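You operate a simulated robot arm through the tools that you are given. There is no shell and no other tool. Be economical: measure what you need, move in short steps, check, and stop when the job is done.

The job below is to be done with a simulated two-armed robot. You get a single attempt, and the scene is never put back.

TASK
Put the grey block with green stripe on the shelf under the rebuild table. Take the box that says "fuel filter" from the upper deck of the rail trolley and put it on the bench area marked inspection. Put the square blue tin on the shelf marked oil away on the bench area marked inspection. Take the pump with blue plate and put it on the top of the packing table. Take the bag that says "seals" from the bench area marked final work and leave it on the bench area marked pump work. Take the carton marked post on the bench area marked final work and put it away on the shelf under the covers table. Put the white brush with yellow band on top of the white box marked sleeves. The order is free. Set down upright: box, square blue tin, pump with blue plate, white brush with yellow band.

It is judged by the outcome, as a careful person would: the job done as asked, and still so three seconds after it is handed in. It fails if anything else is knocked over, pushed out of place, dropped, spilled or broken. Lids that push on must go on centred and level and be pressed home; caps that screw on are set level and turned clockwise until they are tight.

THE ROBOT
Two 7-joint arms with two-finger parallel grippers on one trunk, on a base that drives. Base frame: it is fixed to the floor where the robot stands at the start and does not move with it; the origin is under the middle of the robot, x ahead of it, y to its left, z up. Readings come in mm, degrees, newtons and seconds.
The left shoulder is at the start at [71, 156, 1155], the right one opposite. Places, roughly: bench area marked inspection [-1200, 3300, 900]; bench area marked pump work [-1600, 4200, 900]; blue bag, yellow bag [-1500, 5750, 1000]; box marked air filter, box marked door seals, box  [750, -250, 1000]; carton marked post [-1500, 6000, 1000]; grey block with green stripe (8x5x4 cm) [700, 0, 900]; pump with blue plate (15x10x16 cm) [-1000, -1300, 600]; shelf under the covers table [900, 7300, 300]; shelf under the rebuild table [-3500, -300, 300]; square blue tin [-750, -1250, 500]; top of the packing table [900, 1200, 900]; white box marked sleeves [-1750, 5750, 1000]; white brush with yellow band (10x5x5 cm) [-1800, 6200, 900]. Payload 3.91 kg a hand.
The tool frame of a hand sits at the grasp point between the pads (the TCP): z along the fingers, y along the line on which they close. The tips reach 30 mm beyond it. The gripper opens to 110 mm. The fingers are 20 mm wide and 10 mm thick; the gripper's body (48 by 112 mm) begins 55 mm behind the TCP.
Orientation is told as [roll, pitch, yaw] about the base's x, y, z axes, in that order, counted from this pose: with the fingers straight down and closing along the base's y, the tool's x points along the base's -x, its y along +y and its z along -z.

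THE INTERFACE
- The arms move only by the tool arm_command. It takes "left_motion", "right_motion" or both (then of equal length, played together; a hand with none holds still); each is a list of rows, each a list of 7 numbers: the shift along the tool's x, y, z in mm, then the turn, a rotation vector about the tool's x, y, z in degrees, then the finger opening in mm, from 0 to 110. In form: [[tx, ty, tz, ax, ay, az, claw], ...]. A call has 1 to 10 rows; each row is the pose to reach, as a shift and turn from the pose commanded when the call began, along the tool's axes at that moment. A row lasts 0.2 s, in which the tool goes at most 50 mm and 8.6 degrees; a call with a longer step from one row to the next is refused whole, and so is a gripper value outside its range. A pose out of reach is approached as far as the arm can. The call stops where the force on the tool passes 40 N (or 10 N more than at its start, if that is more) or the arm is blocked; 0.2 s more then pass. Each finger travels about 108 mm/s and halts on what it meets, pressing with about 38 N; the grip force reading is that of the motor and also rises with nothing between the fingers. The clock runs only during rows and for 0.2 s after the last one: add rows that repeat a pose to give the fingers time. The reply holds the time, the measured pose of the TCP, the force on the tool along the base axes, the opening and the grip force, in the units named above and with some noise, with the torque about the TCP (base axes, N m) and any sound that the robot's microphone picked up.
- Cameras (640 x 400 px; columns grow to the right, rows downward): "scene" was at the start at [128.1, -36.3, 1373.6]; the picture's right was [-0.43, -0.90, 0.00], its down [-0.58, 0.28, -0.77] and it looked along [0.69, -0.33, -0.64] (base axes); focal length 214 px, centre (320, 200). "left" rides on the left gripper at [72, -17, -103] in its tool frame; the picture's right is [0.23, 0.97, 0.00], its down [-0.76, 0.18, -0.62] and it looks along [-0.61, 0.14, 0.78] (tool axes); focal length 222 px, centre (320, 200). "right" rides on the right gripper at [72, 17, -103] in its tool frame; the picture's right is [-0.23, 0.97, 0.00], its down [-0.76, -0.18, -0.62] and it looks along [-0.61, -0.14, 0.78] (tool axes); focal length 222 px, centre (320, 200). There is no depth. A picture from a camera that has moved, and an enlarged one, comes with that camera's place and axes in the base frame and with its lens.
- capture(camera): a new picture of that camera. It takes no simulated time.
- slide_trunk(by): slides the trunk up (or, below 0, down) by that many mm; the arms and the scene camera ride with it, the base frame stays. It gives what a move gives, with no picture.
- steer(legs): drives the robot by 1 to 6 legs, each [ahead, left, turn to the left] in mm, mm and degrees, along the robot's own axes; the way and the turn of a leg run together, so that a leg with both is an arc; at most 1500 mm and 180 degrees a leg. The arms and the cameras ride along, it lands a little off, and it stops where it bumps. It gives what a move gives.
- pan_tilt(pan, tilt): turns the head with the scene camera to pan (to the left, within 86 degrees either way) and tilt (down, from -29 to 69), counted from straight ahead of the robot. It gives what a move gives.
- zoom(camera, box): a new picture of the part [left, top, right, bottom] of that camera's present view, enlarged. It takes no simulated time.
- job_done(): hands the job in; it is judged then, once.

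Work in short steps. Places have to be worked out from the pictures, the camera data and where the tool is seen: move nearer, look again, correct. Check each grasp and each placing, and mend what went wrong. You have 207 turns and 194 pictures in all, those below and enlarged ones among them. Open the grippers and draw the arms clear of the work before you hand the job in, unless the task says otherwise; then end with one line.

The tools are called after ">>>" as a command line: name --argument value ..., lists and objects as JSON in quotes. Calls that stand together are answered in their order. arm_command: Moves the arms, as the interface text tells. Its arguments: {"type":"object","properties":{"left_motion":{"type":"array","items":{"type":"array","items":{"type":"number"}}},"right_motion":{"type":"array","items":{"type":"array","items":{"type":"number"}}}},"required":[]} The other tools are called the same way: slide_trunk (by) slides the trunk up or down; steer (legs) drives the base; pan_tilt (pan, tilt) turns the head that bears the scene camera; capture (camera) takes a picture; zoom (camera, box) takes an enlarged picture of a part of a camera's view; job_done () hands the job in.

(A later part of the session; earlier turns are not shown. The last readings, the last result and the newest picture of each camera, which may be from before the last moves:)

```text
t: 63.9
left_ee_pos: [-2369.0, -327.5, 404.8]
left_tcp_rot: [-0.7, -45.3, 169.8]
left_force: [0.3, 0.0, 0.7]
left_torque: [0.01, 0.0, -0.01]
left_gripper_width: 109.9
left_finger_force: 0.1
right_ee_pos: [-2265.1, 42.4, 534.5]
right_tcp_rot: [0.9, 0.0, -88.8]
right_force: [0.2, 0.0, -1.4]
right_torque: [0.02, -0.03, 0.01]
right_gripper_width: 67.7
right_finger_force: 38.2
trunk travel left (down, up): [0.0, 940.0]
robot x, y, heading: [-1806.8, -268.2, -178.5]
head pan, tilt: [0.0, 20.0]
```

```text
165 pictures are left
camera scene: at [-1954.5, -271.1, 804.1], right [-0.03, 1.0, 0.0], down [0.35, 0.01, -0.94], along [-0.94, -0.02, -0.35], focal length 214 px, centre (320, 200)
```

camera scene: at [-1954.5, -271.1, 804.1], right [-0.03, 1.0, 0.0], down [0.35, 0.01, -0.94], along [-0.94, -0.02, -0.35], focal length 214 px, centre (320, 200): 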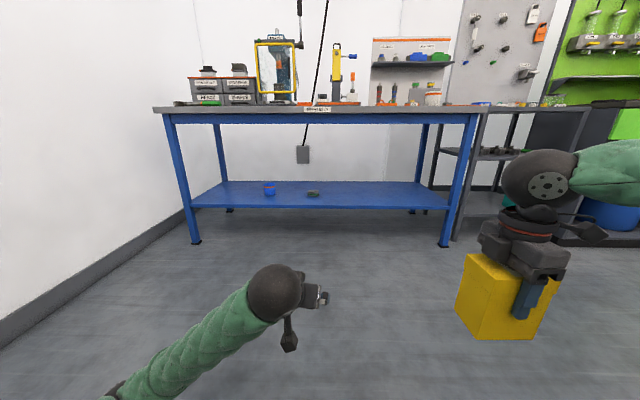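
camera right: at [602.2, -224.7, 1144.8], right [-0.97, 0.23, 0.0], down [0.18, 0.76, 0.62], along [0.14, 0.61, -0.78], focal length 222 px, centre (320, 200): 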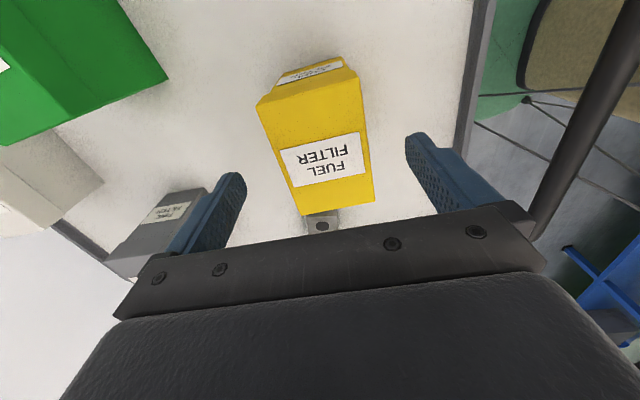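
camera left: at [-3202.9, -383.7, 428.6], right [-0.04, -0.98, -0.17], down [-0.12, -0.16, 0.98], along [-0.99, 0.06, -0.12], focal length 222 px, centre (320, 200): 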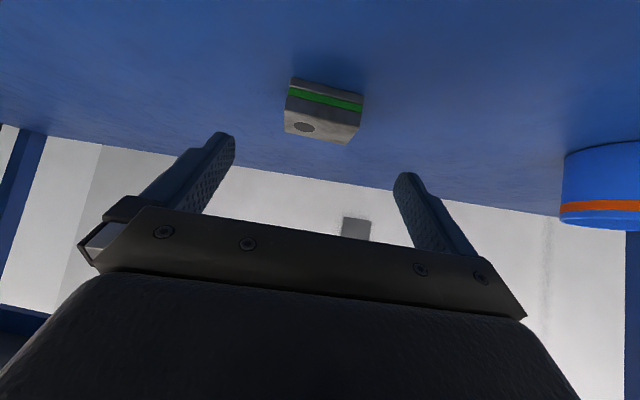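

Blocked while backing; I look right to see what was touched before moving.

>>> pan_tilt --pan -86 --tilt 25

>>> capture --camera "scene"

>>> pan_tilt --pan 86 --tilt 25

>>> capture --camera "scene"

```text
t: 65.5
left_ee_pos: [-2368.9, -326.9, 404.8]
left_tcp_rot: [-0.7, -45.4, 169.7]
left_force: [-0.2, -0.2, 0.3]
left_torque: [0.02, 0.0, -0.05]
left_gripper_width: 110.2
left_finger_force: 0.1
right_ee_pos: [-2263.5, 43.8, 534.4]
right_tcp_rot: [1.0, -0.1, -88.8]
right_force: [1.1, 0.7, -2.9]
right_torque: [-0.01, 0.02, 0.02]
right_gripper_width: 67.9
right_finger_force: 38.0
trunk travel left (down, up): [0.0, 940.0]
robot x, y, heading: [-1812.2, -267.5, -178.8]
head pan, tilt: [-85.9, 25.0]
```

```text
164 pictures are left
camera scene: at [-1870.7, -176.9, 796.4], right [1.0, 0.1, 0.0], down [0.04, -0.42, -0.91], along [-0.08, 0.9, -0.42], focal length 214 px, centre (320, 200)
```

scene: 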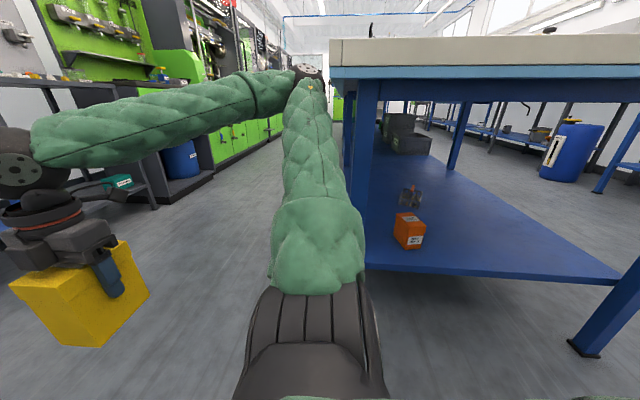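

```text
t: 68.1
left_ee_pos: [-2370.8, -327.3, 403.8]
left_tcp_rot: [-0.6, -45.3, 169.7]
left_force: [0.2, 0.8, -1.2]
left_torque: [-0.01, -0.02, -0.01]
left_gripper_width: 109.8
left_finger_force: 0.1
right_ee_pos: [-2264.9, 42.4, 534.2]
right_tcp_rot: [1.0, 0.0, -88.8]
right_force: [0.4, 0.4, -2.2]
right_torque: [-0.02, 0.02, 0.02]
right_gripper_width: 67.7
right_finger_force: 38.2
trunk travel left (down, up): [0.0, 940.0]
robot x, y, heading: [-1806.9, -272.5, -178.4]
head pan, tilt: [85.9, 25.0]
```

```text
163 pictures are left
camera scene: at [-1866.2, -360.6, 796.5], right [-1.0, 0.05, -0.01], down [0.02, 0.42, -0.91], along [-0.04, -0.91, -0.42], focal length 214 px, centre (320, 200)
```

scene: 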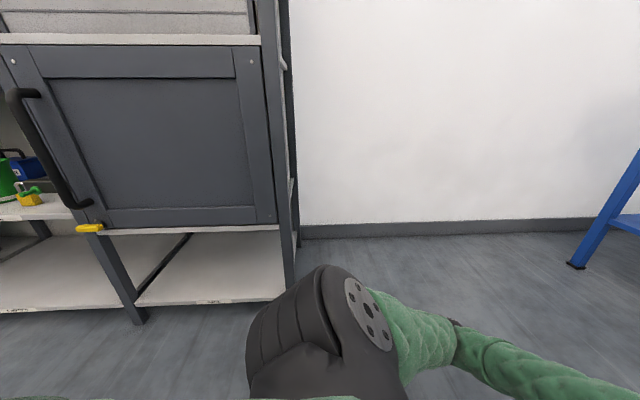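

The right upper arm touches the bench end. I go forward to open floor, turn to face the stores there, then strafe east.

>>> steer --legs '[[380, 60, 0], [0, 0, 88], [0, 1150, 0]]'

>>> pan_tilt --pan 0 --tilt 15

>>> capture --camera "scene"

```text
t: 78.3
left_ee_pos: [-1253.7, -919.2, 407.6]
left_tcp_rot: [-1.1, -45.5, -103.6]
left_force: [-16.9, 5.9, 1.7]
left_torque: [-0.04, -0.01, -0.16]
left_gripper_width: 100.7
left_finger_force: 0.1
right_ee_pos: [-1615.1, -796.8, 536.6]
right_tcp_rot: [0.8, 0.0, -1.7]
right_force: [0.5, 0.3, -2.7]
right_torque: [0.01, -0.02, -0.03]
right_gripper_width: 67.8
right_finger_force: 37.9
trunk travel left (down, up): [0.0, 940.0]
robot x, y, heading: [-1283.9, -359.9, -91.5]
head pan, tilt: [85.9, 25.0]
stopped in leg 3: the force on the tool passed its limit at 72 N (the readings are from after the stop); the commanded pose is now the measured one
```

```text
t: 79.9
left_ee_pos: [-1253.0, -919.5, 406.8]
left_tcp_rot: [-1.0, -45.7, -103.5]
left_force: [-23.7, 5.3, -0.1]
left_torque: [-0.03, 0.04, -0.34]
left_gripper_width: 97.6
left_finger_force: 0.0
right_ee_pos: [-1614.5, -799.6, 536.5]
right_tcp_rot: [0.7, 0.1, -1.6]
right_force: [-0.1, 0.4, -3.0]
right_torque: [0.01, 0.03, 0.0]
right_gripper_width: 67.8
right_finger_force: 38.0
trunk travel left (down, up): [0.0, 940.0]
robot x, y, heading: [-1277.8, -360.3, -91.4]
head pan, tilt: [0.0, 15.0]
```

```text
162 pictures are left
camera scene: at [-1283.6, -503.0, 812.9], right [-1.0, 0.02, 0.0], down [0.01, 0.26, -0.97], along [-0.02, -0.97, -0.26], focal length 214 px, centre (320, 200)
```

scene: 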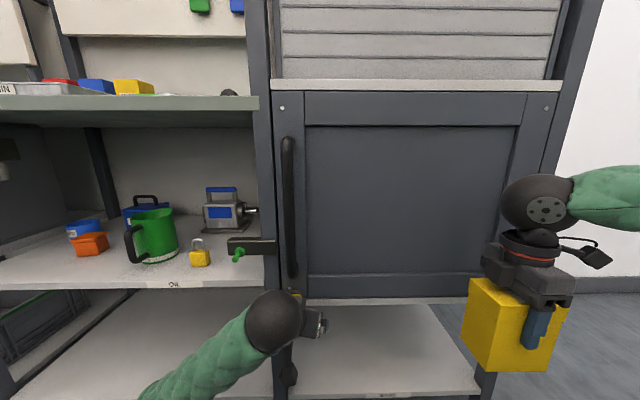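

The left hand nudged the rack's post (fixed). I retreat right and back, then look at the oil shelf.

>>> steer --legs '[[0, -60, 0], [-190, 0, 0]]'

>>> zoom --camera "scene" --box '[0, 130, 320, 330]'

```text
t: 82.0
left_ee_pos: [-1305.7, -726.7, 405.8]
left_tcp_rot: [-1.0, -45.7, -103.3]
left_force: [-0.3, -0.1, -0.5]
left_torque: [-0.02, -0.01, 0.03]
left_gripper_width: 110.1
left_finger_force: 0.1
right_ee_pos: [-1668.2, -606.0, 536.5]
right_tcp_rot: [0.6, 0.0, -1.5]
right_force: [0.0, 0.7, -3.3]
right_torque: [0.02, 0.03, -0.03]
right_gripper_width: 67.6
right_finger_force: 38.4
trunk travel left (down, up): [0.0, 940.0]
robot x, y, heading: [-1339.9, -168.0, -91.3]
head pan, tilt: [0.0, 15.0]
```

```text
2.00 times, centred on (160, 230) of scene
camera zoom: at [-1338.7, -310.1, 812.9], right [-1.0, 0.02, 0.0], down [0.01, 0.26, -0.97], along [-0.02, -0.97, -0.26], focal length 429 px, centre (640, 140)
```

zoom: 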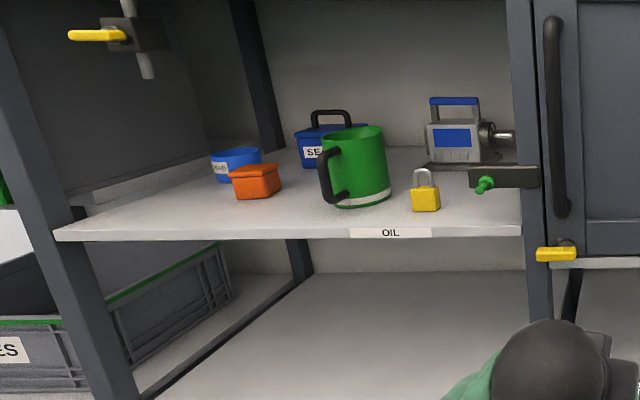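

OIL shelf (z≈508): the pump with blue plate has a carry handle (bar ≈(-961,-1240,657)); a square blue tin with a handle ("SE…") stands at the back behind the green jug, and a padlock is in front of the pump. I turn the left hand so its fingers point forward and close vertically, for handle grips.

>>> arm_command --left_motion '[[-17, 0, -17, 0.97, -2.33, -7.89, 110], [-34, 0, -34, 1.95, -4.66, -15.8, 110], [-51, 0, -51, 2.92, -6.99, -23.7, 110], [-68, 0, -68, 3.9, -9.32, -31.5, 110], [-85, 0, -85, 4.87, -11.65, -39.4, 110], [-102, 0, -102, 5.85, -13.98, -47.3, 90], [-119, 0, -119, 6.82, -16.3, -55.2, 70], [-136, 0, -136, 7.8, -18.6, -63.1, 60], [-153, 0, -153, 8.77, -20.97, -71, 60], [-170, 0, -170, 9.74, -23.3, -78.8, 60]]'

>>> arm_command --left_motion '[[0, 0, 0, 1, -2.35, -8, 60], [0, 0, 0, 2, -4.7, -15.9, 60]]'

>>> capture --camera "left"

>>> capture --camera "scene"

```text
t: 84.2
left_ee_pos: [-1303.3, -724.3, 646.6]
left_tcp_rot: [-67.4, -12.3, -12.1]
left_force: [0.3, -0.7, -0.4]
left_torque: [-0.01, 0.02, 0.02]
left_gripper_width: 60.0
left_finger_force: 0.1
left hand out of reach, approached as far as the arm can: row 1, 2, 3, 4, 5, 6, 7, 8, 9
right_ee_pos: [-1668.6, -606.0, 537.3]
right_tcp_rot: [0.7, 0.0, -1.5]
right_force: [0.1, 0.1, -2.6]
right_torque: [-0.02, 0.01, 0.02]
right_gripper_width: 68.1
right_finger_force: 38.4
trunk travel left (down, up): [0.0, 940.0]
robot x, y, heading: [-1337.0, -165.9, -91.4]
head pan, tilt: [0.0, 15.0]
```

```text
t: 84.8
left_ee_pos: [-1297.6, -736.0, 646.0]
left_tcp_rot: [-70.4, 0.8, -2.3]
left_force: [-0.2, -1.1, -0.3]
left_torque: [0.06, -0.03, -0.02]
left_gripper_width: 60.1
left_finger_force: 0.1
left hand out of reach, approached as far as the arm can: row 2
right_ee_pos: [-1667.9, -605.8, 537.0]
right_tcp_rot: [0.7, -0.1, -1.4]
right_force: [0.0, 0.1, -2.9]
right_torque: [0.02, -0.02, -0.03]
right_gripper_width: 67.6
right_finger_force: 37.9
trunk travel left (down, up): [0.0, 940.0]
robot x, y, heading: [-1336.6, -170.1, -91.3]
head pan, tilt: [0.0, 15.0]
```

```text
160 pictures are left
camera left: at [-1365.7, -640.8, 697.2], right [-0.23, 0.33, -0.91], down [0.79, 0.62, 0.03], along [0.57, -0.71, -0.4], focal length 222 px, centre (320, 200)
```

left: 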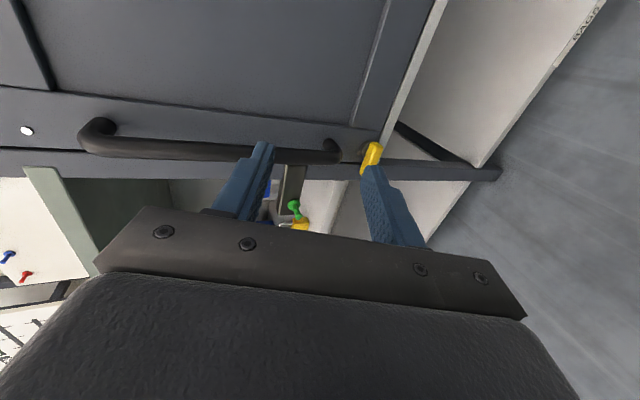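

```text
159 pictures are left
camera scene: at [-1338.4, -310.4, 812.6], right [-1.0, 0.02, 0.0], down [0.01, 0.26, -0.97], along [-0.02, -0.97, -0.26], focal length 214 px, centre (320, 200)
```

scene: 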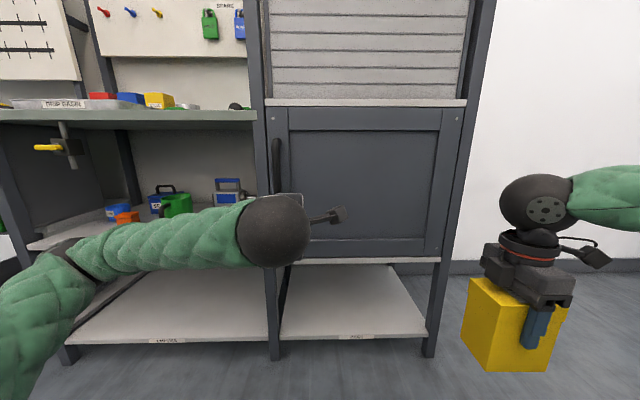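

The orientation is right. I strafe left so that the hand lines up with the pump.

>>> steer --legs '[[0, 335, 0]]'

>>> capture --camera "left"

>>> capture --camera "scene"

```text
t: 87.0
left_ee_pos: [-961.3, -742.5, 648.1]
left_tcp_rot: [-70.6, 0.7, -2.2]
left_force: [1.3, -0.7, 0.1]
left_torque: [0.01, 0.03, -0.01]
left_gripper_width: 59.9
left_finger_force: 0.1
right_ee_pos: [-1332.3, -614.3, 536.8]
right_tcp_rot: [0.7, 0.0, -1.5]
right_force: [0.1, -0.2, -2.3]
right_torque: [-0.01, 0.03, 0.01]
right_gripper_width: 67.8
right_finger_force: 37.5
trunk travel left (down, up): [0.0, 940.0]
robot x, y, heading: [-997.2, -178.4, -91.3]
head pan, tilt: [0.0, 15.0]
```

```text
158 pictures are left
camera left: at [-1029.5, -647.9, 697.8], right [-0.23, 0.33, -0.92], down [0.79, 0.62, 0.03], along [0.57, -0.71, -0.4], focal length 222 px, centre (320, 200)
```

left: 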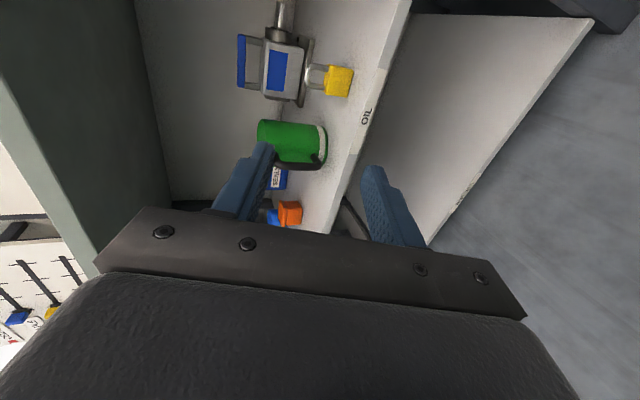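

```text
157 pictures are left
camera scene: at [-1002.3, -317.8, 812.9], right [-1.0, 0.02, 0.0], down [0.01, 0.26, -0.97], along [-0.02, -0.97, -0.26], focal length 214 px, centre (320, 200)
```

scene: 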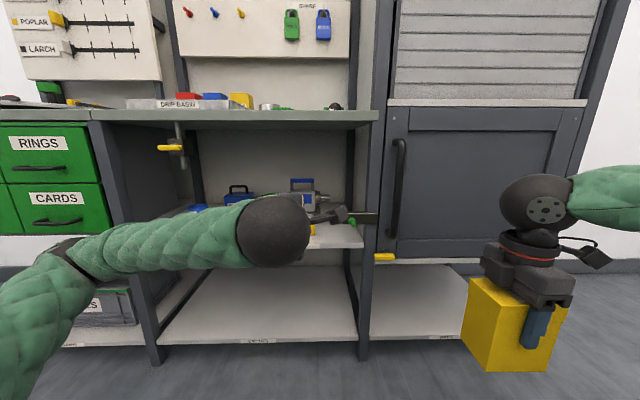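

I zoom both cameras on the pump to fix its position.

>>> zoom --camera "left" --box '[220, 0, 380, 100]'

>>> zoom --camera "scene" --box '[180, 150, 340, 250]'

```text
4.00 times, centred on (300, 50) of left
camera zoom: at [-1029.5, -647.9, 697.8], right [-0.23, 0.33, -0.92], down [0.79, 0.62, 0.03], along [0.57, -0.71, -0.4], focal length 888 px, centre (400, 800)
```

zoom: 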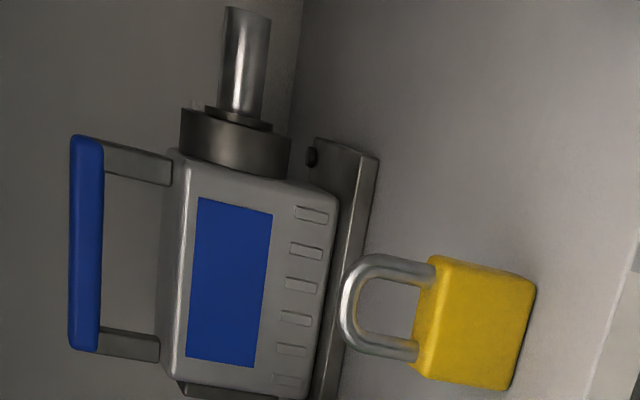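

```text
4.00 times, centred on (260, 200) of scene
camera zoom: at [-1002.3, -317.8, 812.9], right [-1.0, 0.02, 0.0], down [0.01, 0.26, -0.97], along [-0.02, -0.97, -0.26], focal length 858 px, centre (560, 200)
```

zoom: 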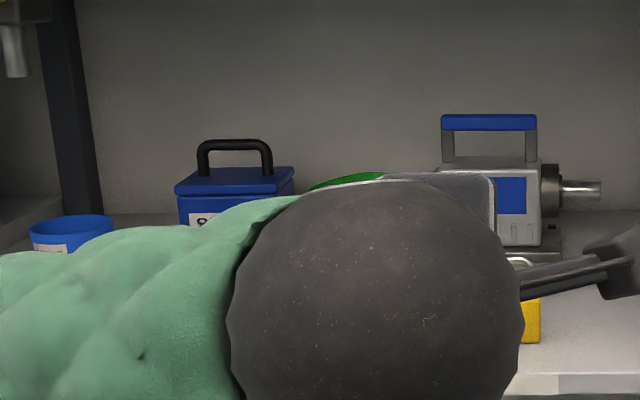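

Fused estimate: the bar's centre ≈(-949,-1240,653), ~101 mm long, 18 mm thick. I drive ahead 180 mm, then move the hand to a pre-grasp 80 mm short of the bar.

>>> steer --legs '[[180, 0, 0]]'

>>> arm_command --left_motion '[[-5, -19, 36, 0, 0, 0, 60], [-9, -37, 73, 0, 0, 0, 60], [-14, -56, 109, 0, 0, 0, 60], [-19, -74, 145, 0, 0, 0, 60], [-23, -93, 182, 0, 0, 0, 60], [-28, -111, 218, 0, 0, 0, 60]]'

>>> capture --camera "left"

>>> capture --camera "scene"

```text
t: 88.5
left_ee_pos: [-966.7, -921.2, 648.8]
left_tcp_rot: [-70.6, 0.9, -2.4]
left_force: [-0.4, 0.4, -0.6]
left_torque: [-0.02, -0.01, 0.01]
left_gripper_width: 59.9
left_finger_force: 0.0
right_ee_pos: [-1334.9, -792.8, 536.2]
right_tcp_rot: [0.6, 0.0, -1.6]
right_force: [-0.1, -0.2, -2.6]
right_torque: [0.01, 0.01, 0.02]
right_gripper_width: 67.8
right_finger_force: 38.0
trunk travel left (down, up): [0.0, 940.0]
robot x, y, heading: [-1005.9, -352.7, -91.2]
head pan, tilt: [0.0, 15.0]
```

```text
t: 90.1
left_ee_pos: [-834.7, -1113.5, 701.6]
left_tcp_rot: [-73.1, 0.8, 3.0]
left_force: [0.5, -0.2, -0.2]
left_torque: [0.0, 0.02, -0.01]
left_gripper_width: 59.9
left_finger_force: 0.1
right_ee_pos: [-1253.0, -799.7, 540.0]
right_tcp_rot: [0.0, -0.1, 4.9]
right_force: [-0.5, 0.0, -2.3]
right_torque: [-0.06, -0.03, 0.01]
right_gripper_width: 67.7
right_finger_force: 38.2
trunk travel left (down, up): [0.0, 940.0]
robot x, y, heading: [-974.7, -331.8, -84.9]
head pan, tilt: [0.0, 15.0]
stopped in row 6 (left hand): the arm was blocked; the commanded pose is now the measured one
```

```text
154 pictures are left
camera left: at [-911.6, -1023.7, 748.1], right [-0.25, 0.27, -0.93], down [0.73, 0.69, 0.0], along [0.64, -0.67, -0.37], focal length 222 px, centre (320, 200)
```

left: 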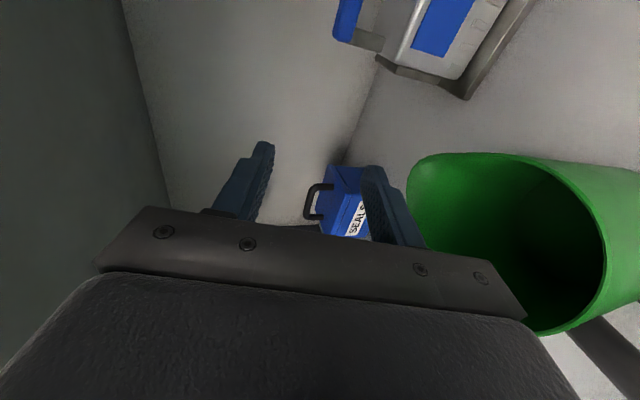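

```text
153 pictures are left
camera scene: at [-960.5, -466.5, 814.1], right [-1.0, -0.09, 0.0], down [-0.02, 0.25, -0.97], along [0.09, -0.96, -0.25], focal length 214 px, centre (320, 200)
```

scene: 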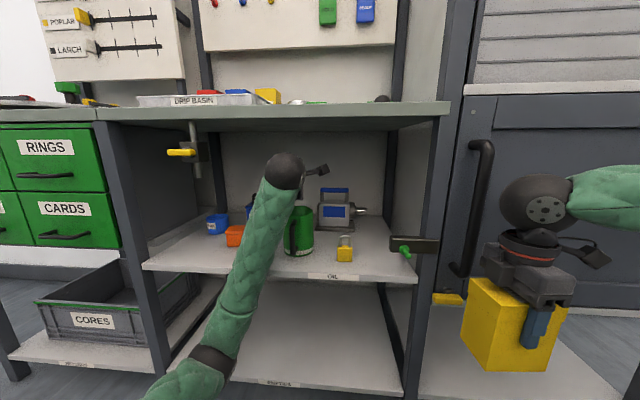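

The forearm pressed on the shelf's edge and the base slewed ~6°; nothing on the shelf moved. I back straight off, then raise the trunk to get a higher elbow.

>>> steer --legs '[[-230, 0, 0], [0, 0, -5.5]]'

>>> slide_trunk --by 200

>>> capture --camera "scene"

```text
t: 92.4
left_ee_pos: [-926.6, -903.8, 685.2]
left_tcp_rot: [-71.5, 1.0, -2.2]
left_force: [-1.1, 0.7, 0.3]
left_torque: [-0.03, -0.01, -0.01]
left_gripper_width: 59.9
left_finger_force: 0.0
right_ee_pos: [-1316.9, -548.0, 537.1]
right_tcp_rot: [0.6, 0.0, -0.6]
right_force: [0.5, -0.5, -1.9]
right_torque: [0.0, 0.02, 0.0]
right_gripper_width: 67.9
right_finger_force: 37.5
trunk travel left (down, up): [0.0, 940.0]
robot x, y, heading: [-990.8, -101.0, -90.3]
head pan, tilt: [0.0, 15.0]
```

```text
t: 94.5
left_ee_pos: [-926.9, -905.5, 886.2]
left_tcp_rot: [-71.7, 0.8, -2.2]
left_force: [0.0, -0.6, 0.1]
left_torque: [-0.01, 0.01, -0.01]
left_gripper_width: 59.9
left_finger_force: 0.1
right_ee_pos: [-1316.5, -547.7, 736.2]
right_tcp_rot: [0.7, 0.1, -0.4]
right_force: [-0.7, 0.3, -2.7]
right_torque: [-0.03, -0.04, -0.03]
right_gripper_width: 67.6
right_finger_force: 37.9
trunk travel left (down, up): [-200.0, 740.0]
robot x, y, heading: [-991.0, -106.1, -90.3]
head pan, tilt: [0.0, 15.0]
```

```text
152 pictures are left
camera scene: at [-992.1, -246.1, 1012.7], right [-1.0, 0.01, 0.0], down [0.0, 0.26, -0.97], along [-0.01, -0.97, -0.26], focal length 214 px, centre (320, 200)
```

scene: 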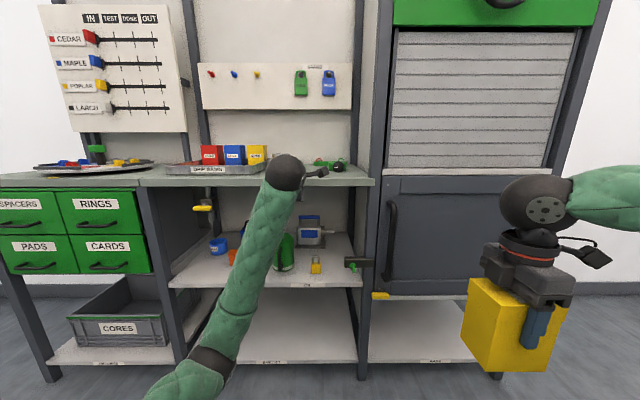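

I pull the hand back and lower it to pre-grasp height with the shoulder now higher, then check the elbow.

>>> arm_command --left_motion '[[0, 8, -30, 0, 0, 0, 60], [0, 16, -60, 0, 0, 0, 60], [0, 24, -95, 0, 0, 0, 60], [0, 65, -95, 0, 0, 0, 60], [0, 107, -91, 0, 0, 0, 60], [0, 150, -88, 0, 0, 0, 60], [0, 192, -84, 0, 0, 0, 60], [0, 230, -81, 0, 0, 0, 60]]'

>>> capture --camera "scene"

```text
t: 96.1
left_ee_pos: [-869.5, -784.2, 758.3]
left_tcp_rot: [-74.3, -7.3, 3.4]
left_force: [-1.2, 0.4, -0.3]
left_torque: [0.01, 0.03, 0.03]
left_gripper_width: 59.9
left_finger_force: 0.1
right_ee_pos: [-1316.7, -547.3, 737.2]
right_tcp_rot: [0.7, 0.0, -0.5]
right_force: [0.1, -0.3, -2.9]
right_torque: [0.05, 0.0, 0.0]
right_gripper_width: 67.6
right_finger_force: 38.2
trunk travel left (down, up): [-200.0, 740.0]
robot x, y, heading: [-990.1, -103.9, -90.2]
head pan, tilt: [0.0, 15.0]
stopped in row 7 (left hand): the arm was blocked; the commanded pose is now the measured one
```

```text
151 pictures are left
camera scene: at [-991.9, -245.8, 1013.1], right [-1.0, 0.01, 0.0], down [0.0, 0.26, -0.97], along [0.0, -0.97, -0.26], focal length 214 px, centre (320, 200)
```

scene: 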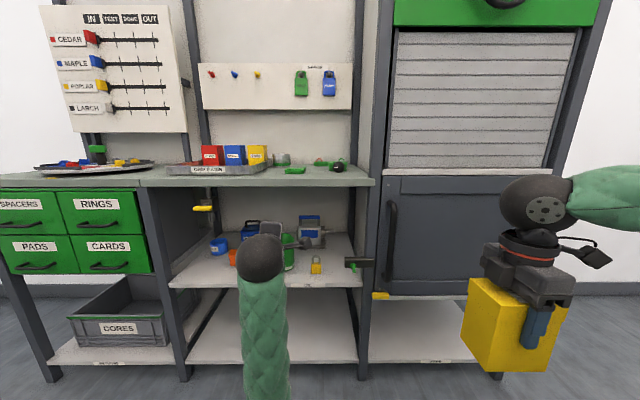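

The elbow tucked under and jammed against the robot. I'll roll the hand the other way (camera on the left), which should keep the elbow out; starting while rising to free space.

>>> arm_command --left_motion '[[0, -20, 0, 0, 0, 8.5, 60], [0, -40, 0, 0, 0, 17, 60], [0, -60, 0, 0, 0, 25.5, 60], [0, -80, 0, 0, 0, 34, 60], [0, -100, 0, 0, 0, 42.5, 60], [0, -110, 0, 0, 0, 51, 60], [0, -120, 0, 0, 0, 59.5, 60], [0, -120, 0, 0, 0, 68, 60], [0, -120, 0, 0, 0, 76.5, 60], [0, -120, 0, 0, 0, 85, 60]]'

>>> arm_command --left_motion '[[0, 0, 0, 0, 0, 8.5, 60], [0, 0, 0, 0, 0, 17, 60], [0, 0, 0, 0, 0, 25.5, 60], [0, 0, 0, 0, 0, 34, 60], [0, 0, 0, 0, 0, 42.5, 60], [0, 0, 0, 0, 0, 51, 60], [0, 0, 0, 0, 0, 59.5, 60], [0, 0, 0, 0, 0, 68, 60], [0, 0, 0, 0, 0, 76.5, 60], [0, 0, 0, 0, 0, 85, 60]]'

>>> capture --camera "scene"

```text
t: 98.3
left_ee_pos: [-880.9, -818.3, 872.0]
left_tcp_rot: [9.3, -74.3, -94.3]
left_force: [-0.2, 0.2, -0.2]
left_torque: [0.04, -0.04, 0.01]
left_gripper_width: 60.0
left_finger_force: 0.1
right_ee_pos: [-1316.1, -548.0, 736.7]
right_tcp_rot: [0.7, 0.0, -0.5]
right_force: [-0.2, -0.8, -1.6]
right_torque: [0.01, -0.02, -0.01]
right_gripper_width: 67.8
right_finger_force: 38.2
trunk travel left (down, up): [-200.0, 740.0]
robot x, y, heading: [-990.5, -109.1, -90.1]
head pan, tilt: [0.0, 15.0]
```

```text
t: 100.5
left_ee_pos: [-881.5, -818.3, 874.3]
left_tcp_rot: [74.4, -2.4, -174.0]
left_force: [0.8, 0.5, 0.4]
left_torque: [0.01, -0.02, -0.02]
left_gripper_width: 60.0
left_finger_force: 0.1
right_ee_pos: [-1316.5, -547.2, 736.8]
right_tcp_rot: [0.7, 0.0, -0.5]
right_force: [-0.5, -0.6, -2.1]
right_torque: [0.0, 0.01, -0.01]
right_gripper_width: 68.0
right_finger_force: 38.4
trunk travel left (down, up): [-200.0, 740.0]
robot x, y, heading: [-991.9, -101.0, -90.2]
head pan, tilt: [0.0, 15.0]
```

```text
150 pictures are left
camera scene: at [-991.7, -246.0, 1012.9], right [-1.0, 0.01, 0.0], down [0.0, 0.26, -0.97], along [-0.01, -0.97, -0.26], focal length 214 px, centre (320, 200)
```

scene: 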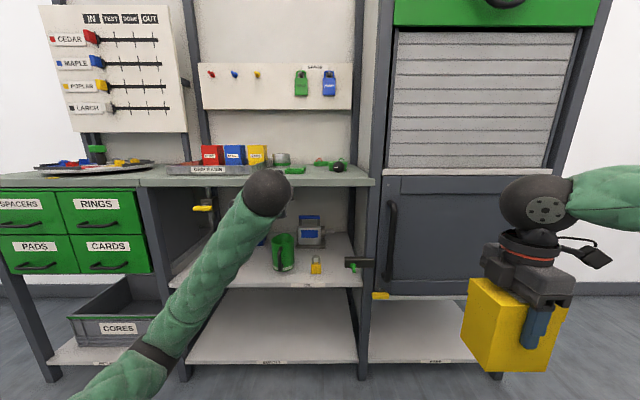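

Elbow is now out left. I lower the hand toward pre-grasp height and straighten its yaw.

>>> arm_command --left_motion '[[-12, -36, 4, 0, -1.2, 0.3, 60], [-25, -72, 9, 0, -2.3, 0.6, 60], [-38, -108, 14, 0, -3.5, 1, 60], [-50, -144, 18, 0, -4.6, 1.3, 60], [-62, -180, 23, 0, -5.8, 1.6, 60]]'

>>> capture --camera "scene"

>>> capture --camera "left"

```text
t: 101.7
left_ee_pos: [-954.5, -800.6, 695.1]
left_tcp_rot: [74.7, -2.4, -180.0]
left_force: [-0.3, -0.5, 0.5]
left_torque: [-0.01, -0.02, 0.0]
left_gripper_width: 60.1
left_finger_force: 0.0
right_ee_pos: [-1316.4, -547.5, 736.8]
right_tcp_rot: [0.7, 0.1, -0.6]
right_force: [0.2, -0.4, -2.6]
right_torque: [0.03, -0.02, 0.0]
right_gripper_width: 67.4
right_finger_force: 37.6
trunk travel left (down, up): [-200.0, 740.0]
robot x, y, heading: [-991.6, -101.9, -90.1]
head pan, tilt: [0.0, 15.0]
```

```text
149 pictures are left
camera scene: at [-991.6, -246.1, 1013.0], right [-1.0, 0.01, 0.0], down [0.0, 0.26, -0.97], along [-0.01, -0.97, -0.26], focal length 214 px, centre (320, 200)
```

scene: 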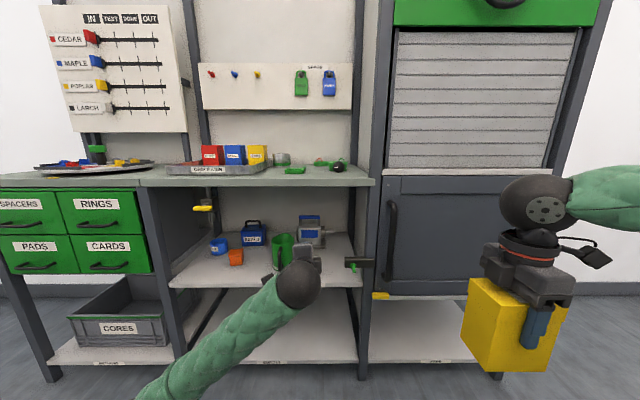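

```text
148 pictures are left
camera left: at [-881.7, -694.7, 701.2], right [0.27, -0.26, 0.93], down [-0.75, 0.55, 0.37], along [-0.61, -0.79, -0.04], focal length 222 px, centre (320, 200)
```

left: 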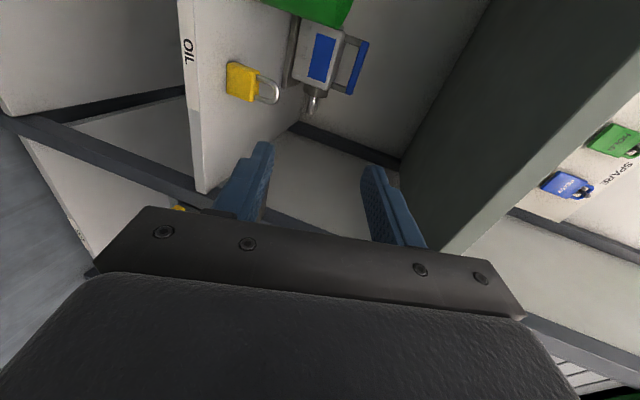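

Good posture. I zoom on the pump from both cameras for a fresh fix.

>>> zoom --camera "left" --box '[260, 0, 420, 100]'

>>> zoom --camera "scene" --box '[200, 195, 360, 295]'

```text
4.00 times, centred on (340, 50) of left
camera zoom: at [-881.7, -694.7, 701.2], right [0.27, -0.26, 0.93], down [-0.75, 0.55, 0.37], along [-0.61, -0.79, -0.04], focal length 888 px, centre (240, 800)
```

zoom: 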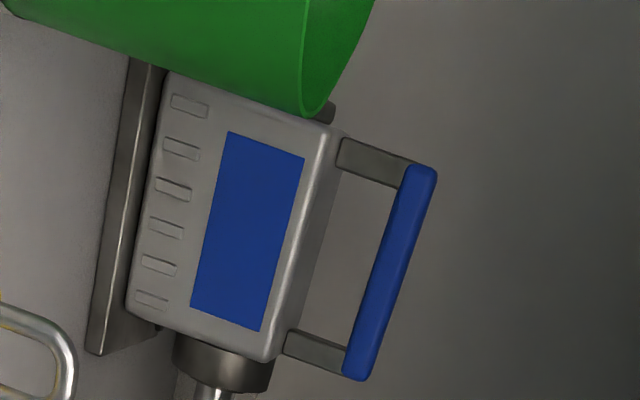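

```text
4.00 times, centred on (280, 245) of scene
camera zoom: at [-991.6, -246.1, 1013.0], right [-1.0, 0.01, 0.0], down [0.0, 0.26, -0.97], along [-0.01, -0.97, -0.26], focal length 858 px, centre (480, 20)
```

zoom: 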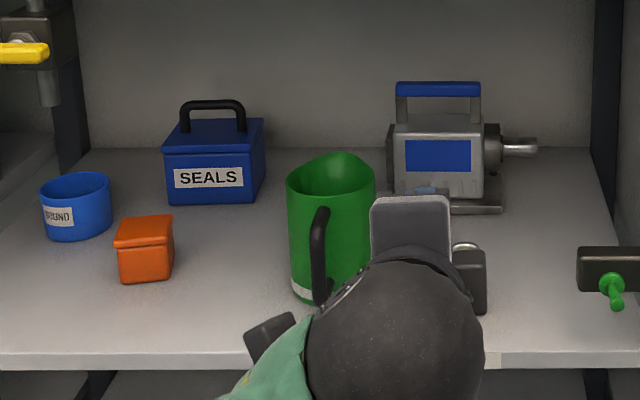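

Bar fix: ≈(-945,-1262,652). To clear the jug I'll come in from the right with the tool yawed 20° left and nearly level. I strafe right and reorient.

>>> steer --legs '[[0, -200, 0]]'

>>> arm_command --left_motion '[[0, 0, 0, -1.6, 6.4, -1.8, 55], [0, 0, 0, -3.3, 12.9, -3.5, 50], [0, 0, 0, -5, 19.3, -5.3, 44], [0, 0, 0, -5, 19.3, -5.3, 44]]'

>>> capture --camera "scene"

```text
t: 103.3
left_ee_pos: [-1156.6, -797.7, 694.9]
left_tcp_rot: [74.8, -2.3, 180.0]
left_force: [0.0, 0.9, 0.9]
left_torque: [-0.04, -0.01, 0.0]
left_gripper_width: 59.8
left_finger_force: 0.1
right_ee_pos: [-1518.7, -546.6, 735.3]
right_tcp_rot: [0.7, 0.0, -0.4]
right_force: [0.6, -0.1, -2.4]
right_torque: [-0.01, 0.0, 0.01]
right_gripper_width: 67.6
right_finger_force: 38.4
trunk travel left (down, up): [-200.0, 740.0]
robot x, y, heading: [-1190.1, -103.1, -90.2]
head pan, tilt: [0.0, 15.0]
```

```text
t: 104.3
left_ee_pos: [-1156.0, -796.8, 694.0]
left_tcp_rot: [78.7, -3.1, -159.9]
left_force: [0.2, -0.4, 0.3]
left_torque: [0.02, 0.03, 0.02]
left_gripper_width: 44.1
left_finger_force: 0.1
right_ee_pos: [-1516.9, -547.7, 736.8]
right_tcp_rot: [0.7, 0.0, -0.5]
right_force: [0.8, 0.0, -2.6]
right_torque: [0.03, 0.01, 0.01]
right_gripper_width: 67.7
right_finger_force: 38.6
trunk travel left (down, up): [-200.0, 740.0]
robot x, y, heading: [-1188.6, -104.2, -90.2]
head pan, tilt: [0.0, 15.0]
```

```text
145 pictures are left
camera scene: at [-1193.2, -244.9, 1012.9], right [-1.0, 0.01, 0.0], down [0.0, 0.26, -0.97], along [-0.01, -0.97, -0.26], focal length 214 px, centre (320, 200)
```

scene: 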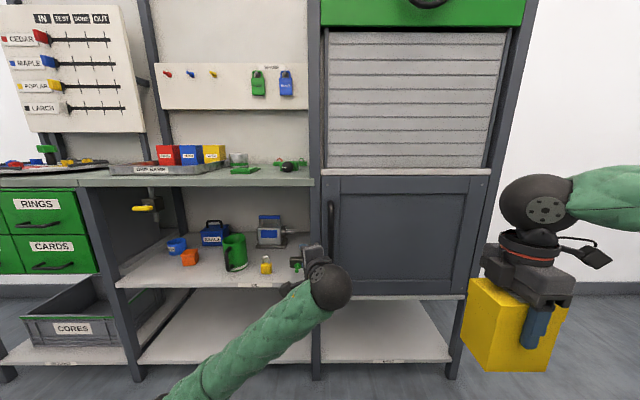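

I shift the hand left into line with the pump, then drive in 200 mm.

>>> arm_command --left_motion '[[41, 0, 15, 0, 0, 0, 44], [83, 0, 30, 0, 0, 0, 44], [124, 1, 45, 0, 0, 0, 44], [165, 1, 61, 0, 0, 0, 44]]'

>>> steer --legs '[[200, 0, 0]]'

>>> capture --camera "scene"

>>> capture --camera "left"

```text
t: 105.3
left_ee_pos: [-983.9, -798.4, 677.8]
left_tcp_rot: [78.6, -3.2, -160.1]
left_force: [0.2, 0.3, 1.0]
left_torque: [0.03, 0.03, -0.03]
left_gripper_width: 44.1
left_finger_force: 0.0
right_ee_pos: [-1517.6, -545.6, 736.9]
right_tcp_rot: [0.6, 0.0, -0.6]
right_force: [-0.9, 0.2, -2.5]
right_torque: [0.01, -0.02, -0.01]
right_gripper_width: 67.9
right_finger_force: 38.0
trunk travel left (down, up): [-200.0, 740.0]
robot x, y, heading: [-1192.7, -99.4, -90.4]
head pan, tilt: [0.0, 15.0]
```

```text
t: 106.9
left_ee_pos: [-983.5, -996.0, 677.1]
left_tcp_rot: [78.6, -3.2, -159.8]
left_force: [0.1, 0.5, 0.1]
left_torque: [-0.02, 0.0, 0.0]
left_gripper_width: 43.7
left_finger_force: 0.0
right_ee_pos: [-1519.1, -746.2, 735.6]
right_tcp_rot: [0.7, 0.0, -0.4]
right_force: [0.9, -0.5, -3.0]
right_torque: [0.0, 0.0, -0.01]
right_gripper_width: 67.7
right_finger_force: 38.0
trunk travel left (down, up): [-200.0, 740.0]
robot x, y, heading: [-1191.6, -300.8, -90.2]
head pan, tilt: [0.0, 15.0]
```

```text
144 pictures are left
camera scene: at [-1193.8, -444.6, 1012.8], right [-1.0, 0.0, 0.0], down [0.0, 0.26, -0.97], along [0.0, -0.97, -0.26], focal length 214 px, centre (320, 200)
```

scene: 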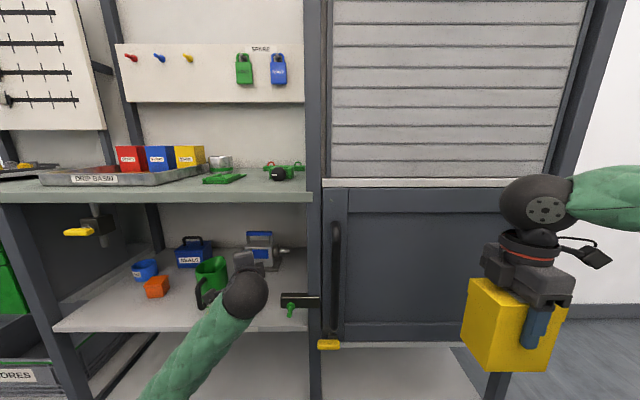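

```text
143 pictures are left
camera left: at [-951.0, -873.4, 675.7], right [0.33, -0.08, 0.94], down [-0.9, 0.29, 0.34], along [-0.3, -0.95, 0.02], focal length 222 px, centre (320, 200)
```

left: 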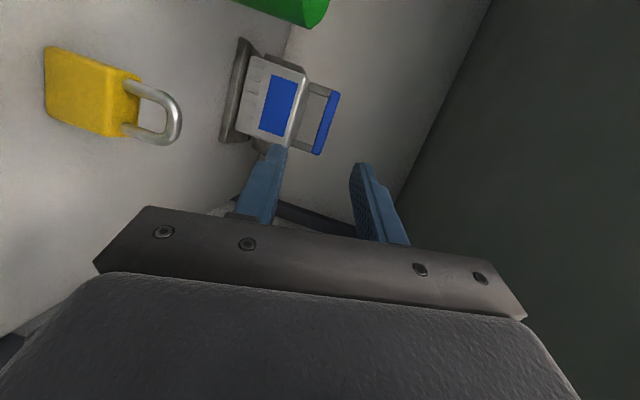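

The fix is confirmed at (-943,-1262,651). I advance to the pre-grasp.

>>> arm_command --left_motion '[[-11, 5, 35, 0, 0, 0, 44], [-21, 10, 69, 0, 0, 0, 44], [-32, 15, 104, 0, 0, 0, 44], [-42, 20, 139, 0, 0, 0, 44], [-52, 26, 174, 0, 0, 0, 44]]'

>>> capture --camera "left"

>>> zoom --camera "scene" --box '[160, 200, 320, 300]'

```text
t: 108.1
left_ee_pos: [-972.9, -1177.9, 670.6]
left_tcp_rot: [78.7, -3.2, -159.9]
left_force: [-0.2, -0.4, 0.6]
left_torque: [0.02, 0.03, -0.01]
left_gripper_width: 44.0
left_finger_force: 0.0
right_ee_pos: [-1517.8, -746.8, 737.4]
right_tcp_rot: [0.6, 0.0, -0.4]
right_force: [0.1, 0.2, -2.1]
right_torque: [0.01, 0.0, 0.02]
right_gripper_width: 67.9
right_finger_force: 38.2
trunk travel left (down, up): [-200.0, 740.0]
robot x, y, heading: [-1191.9, -301.8, -90.5]
head pan, tilt: [0.0, 15.0]
```

```text
142 pictures are left
camera left: at [-940.5, -1056.4, 669.4], right [0.33, -0.08, 0.94], down [-0.9, 0.29, 0.34], along [-0.3, -0.95, 0.02], focal length 222 px, centre (320, 200)
```

left: 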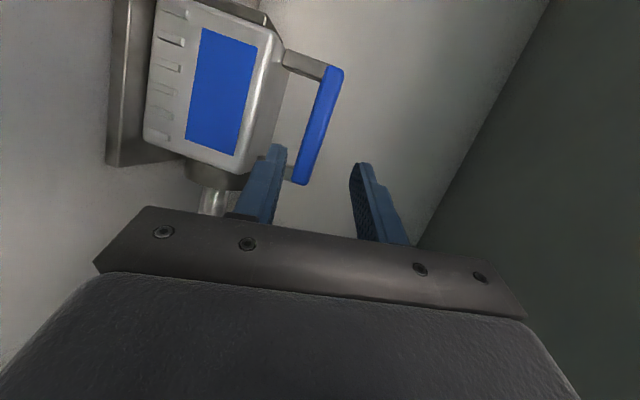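

```text
4.00 times, centred on (240, 250) of scene
camera zoom: at [-1193.8, -444.6, 1012.8], right [-1.0, 0.0, 0.0], down [0.0, 0.26, -0.97], along [0.0, -0.97, -0.26], focal length 858 px, centre (640, 0)
```

zoom: 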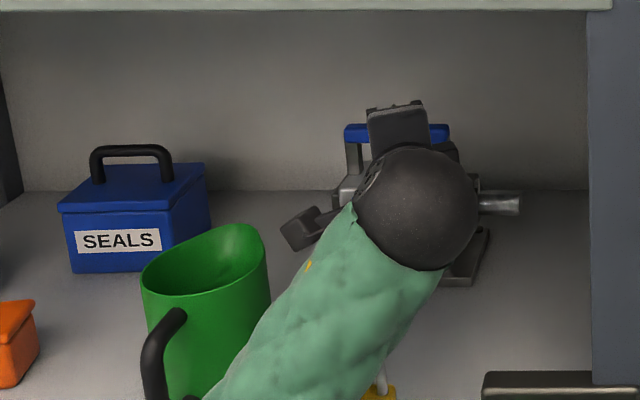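

Bar centre (-940,-1262,649); I advance 88 mm along the tool, slightly lower, and then close.

>>> arm_command --left_motion '[[0, -3, 25, 0, 0, 0, 44], [0, -4, 50, 0, 0, 0, 44], [0, -4, 70, 0, 0, 0, 44], [0, -4, 88, 0, 0, 0, 44], [0, -4, 88, 0, 0, 0, 44]]'

>>> capture --camera "left"

```text
t: 109.3
left_ee_pos: [-946.0, -1255.4, 657.0]
left_tcp_rot: [79.1, -3.2, -159.8]
left_force: [0.0, 0.0, -0.5]
left_torque: [0.01, 0.0, -0.03]
left_gripper_width: 44.0
left_finger_force: 0.0
right_ee_pos: [-1519.2, -742.6, 738.7]
right_tcp_rot: [0.4, -0.1, -0.5]
right_force: [0.2, 0.1, -2.6]
right_torque: [0.0, 0.01, 0.01]
right_gripper_width: 67.7
right_finger_force: 38.1
trunk travel left (down, up): [-200.0, 740.0]
robot x, y, heading: [-1197.6, -300.4, -90.1]
head pan, tilt: [0.0, 15.0]
```

```text
140 pictures are left
camera left: at [-913.2, -1132.3, 655.1], right [0.33, -0.08, 0.94], down [-0.9, 0.29, 0.33], along [-0.3, -0.95, 0.03], focal length 222 px, centre (320, 200)
```

left: 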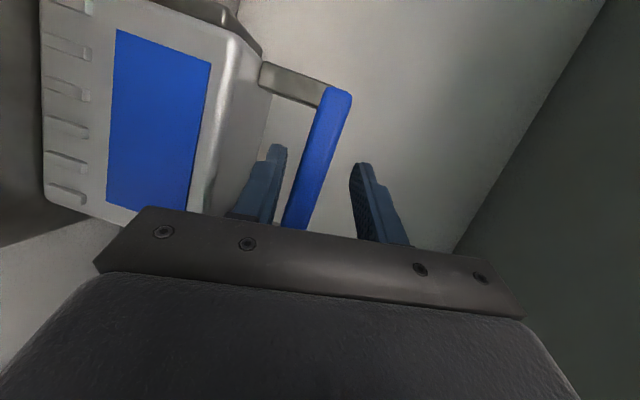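

The bar lies between the fingers. I nudge 8 mm in and 4 mm down, then close.

>>> arm_command --left_motion '[[0, -4, 7, 0, 0, 0, 44], [0, -5, 7, 0, 0, 0, 30], [0, -5, 7, 0, 0, 0, 15], [0, -5, 7, 0, 0, 0, 5], [0, -5, 7, 0, 0, 0, 5]]'

>>> capture --camera "left"

```text
t: 110.5
left_ee_pos: [-943.8, -1258.5, 658.7]
left_tcp_rot: [79.6, -3.4, -160.1]
left_force: [2.1, -1.4, -0.1]
left_torque: [-0.37, -0.87, 0.02]
left_gripper_width: 20.7
left_finger_force: 38.1
right_ee_pos: [-1520.0, -739.9, 740.4]
right_tcp_rot: [0.1, -0.2, -0.4]
right_force: [0.2, 0.2, -2.4]
right_torque: [0.0, 0.04, 0.0]
right_gripper_width: 67.7
right_finger_force: 37.8
trunk travel left (down, up): [-200.0, 740.0]
robot x, y, heading: [-1194.4, -301.0, -89.8]
head pan, tilt: [0.0, 15.0]
```

```text
139 pictures are left
camera left: at [-912.0, -1135.4, 655.4], right [0.32, -0.07, 0.94], down [-0.9, 0.29, 0.33], along [-0.3, -0.95, 0.03], focal length 222 px, centre (320, 200)
```

left: 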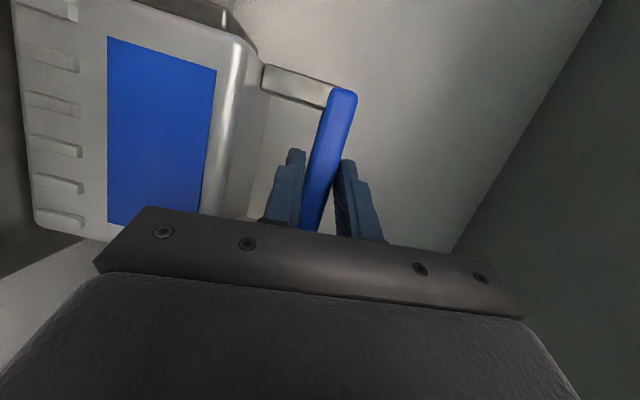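

Gripped at 20.7 mm, but readings hint the forearm may be leaning on something. I look.

>>> zoom --camera "scene" --box '[60, 180, 380, 380]'

```text
2.00 times, centred on (220, 280) of scene
camera zoom: at [-1196.7, -434.6, 1014.7], right [-1.0, 0.0, 0.0], down [0.0, 0.25, -0.97], along [0.0, -0.97, -0.25], focal length 429 px, centre (520, 40)
```

zoom: 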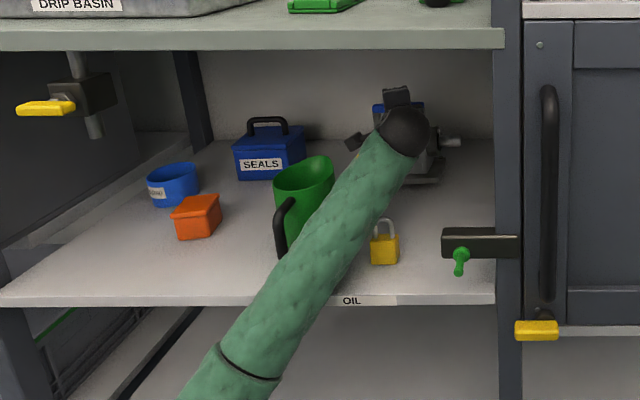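

The forearm rests on the shelf's front edge. Raising the trunk lifts arm and pump together; I do 60 mm.

>>> slide_trunk --by 60

>>> zoom --camera "scene" --box '[60, 180, 380, 380]'

>>> capture --camera "left"

```text
t: 111.5
left_ee_pos: [-942.8, -1267.3, 701.7]
left_tcp_rot: [78.6, -3.1, -159.9]
left_force: [-0.1, 0.9, -13.1]
left_torque: [-0.04, -0.19, 0.01]
left_gripper_width: 17.6
left_finger_force: 38.0
right_ee_pos: [-1516.7, -748.4, 796.6]
right_tcp_rot: [0.8, 0.1, -0.4]
right_force: [-0.8, 0.3, -2.2]
right_torque: [0.01, 0.04, 0.0]
right_gripper_width: 67.9
right_finger_force: 37.7
trunk travel left (down, up): [-260.0, 680.0]
robot x, y, heading: [-1195.5, -299.1, -90.3]
head pan, tilt: [0.0, 15.0]
```

```text
2.00 times, centred on (220, 280) of scene
camera zoom: at [-1193.7, -446.1, 1072.4], right [-1.0, 0.0, 0.0], down [0.0, 0.26, -0.97], along [0.0, -0.97, -0.26], focal length 429 px, centre (520, 40)
```

zoom: 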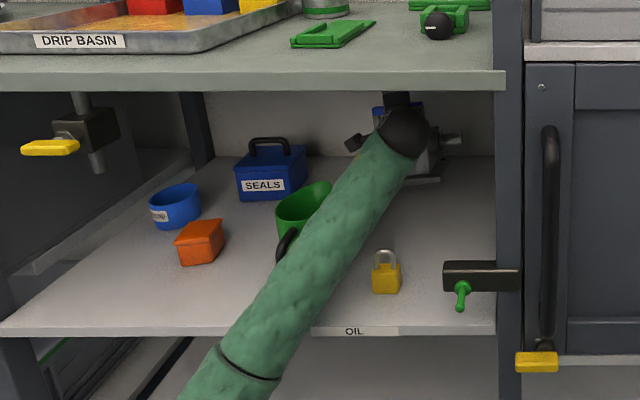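

```text
136 pictures are left
camera left: at [-910.2, -1144.5, 700.8], right [0.33, -0.09, 0.94], down [-0.9, 0.28, 0.34], along [-0.3, -0.95, 0.02], focal length 222 px, centre (320, 200)
```

left: 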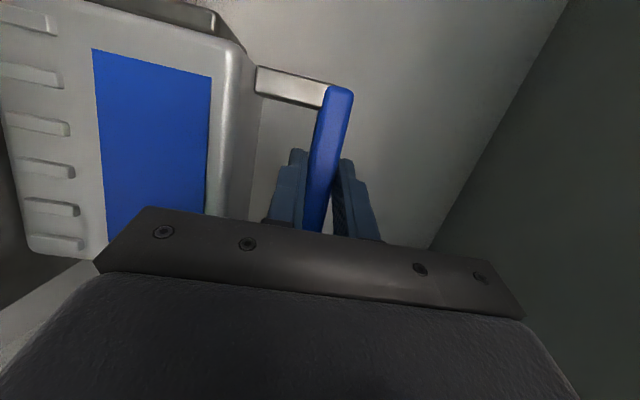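

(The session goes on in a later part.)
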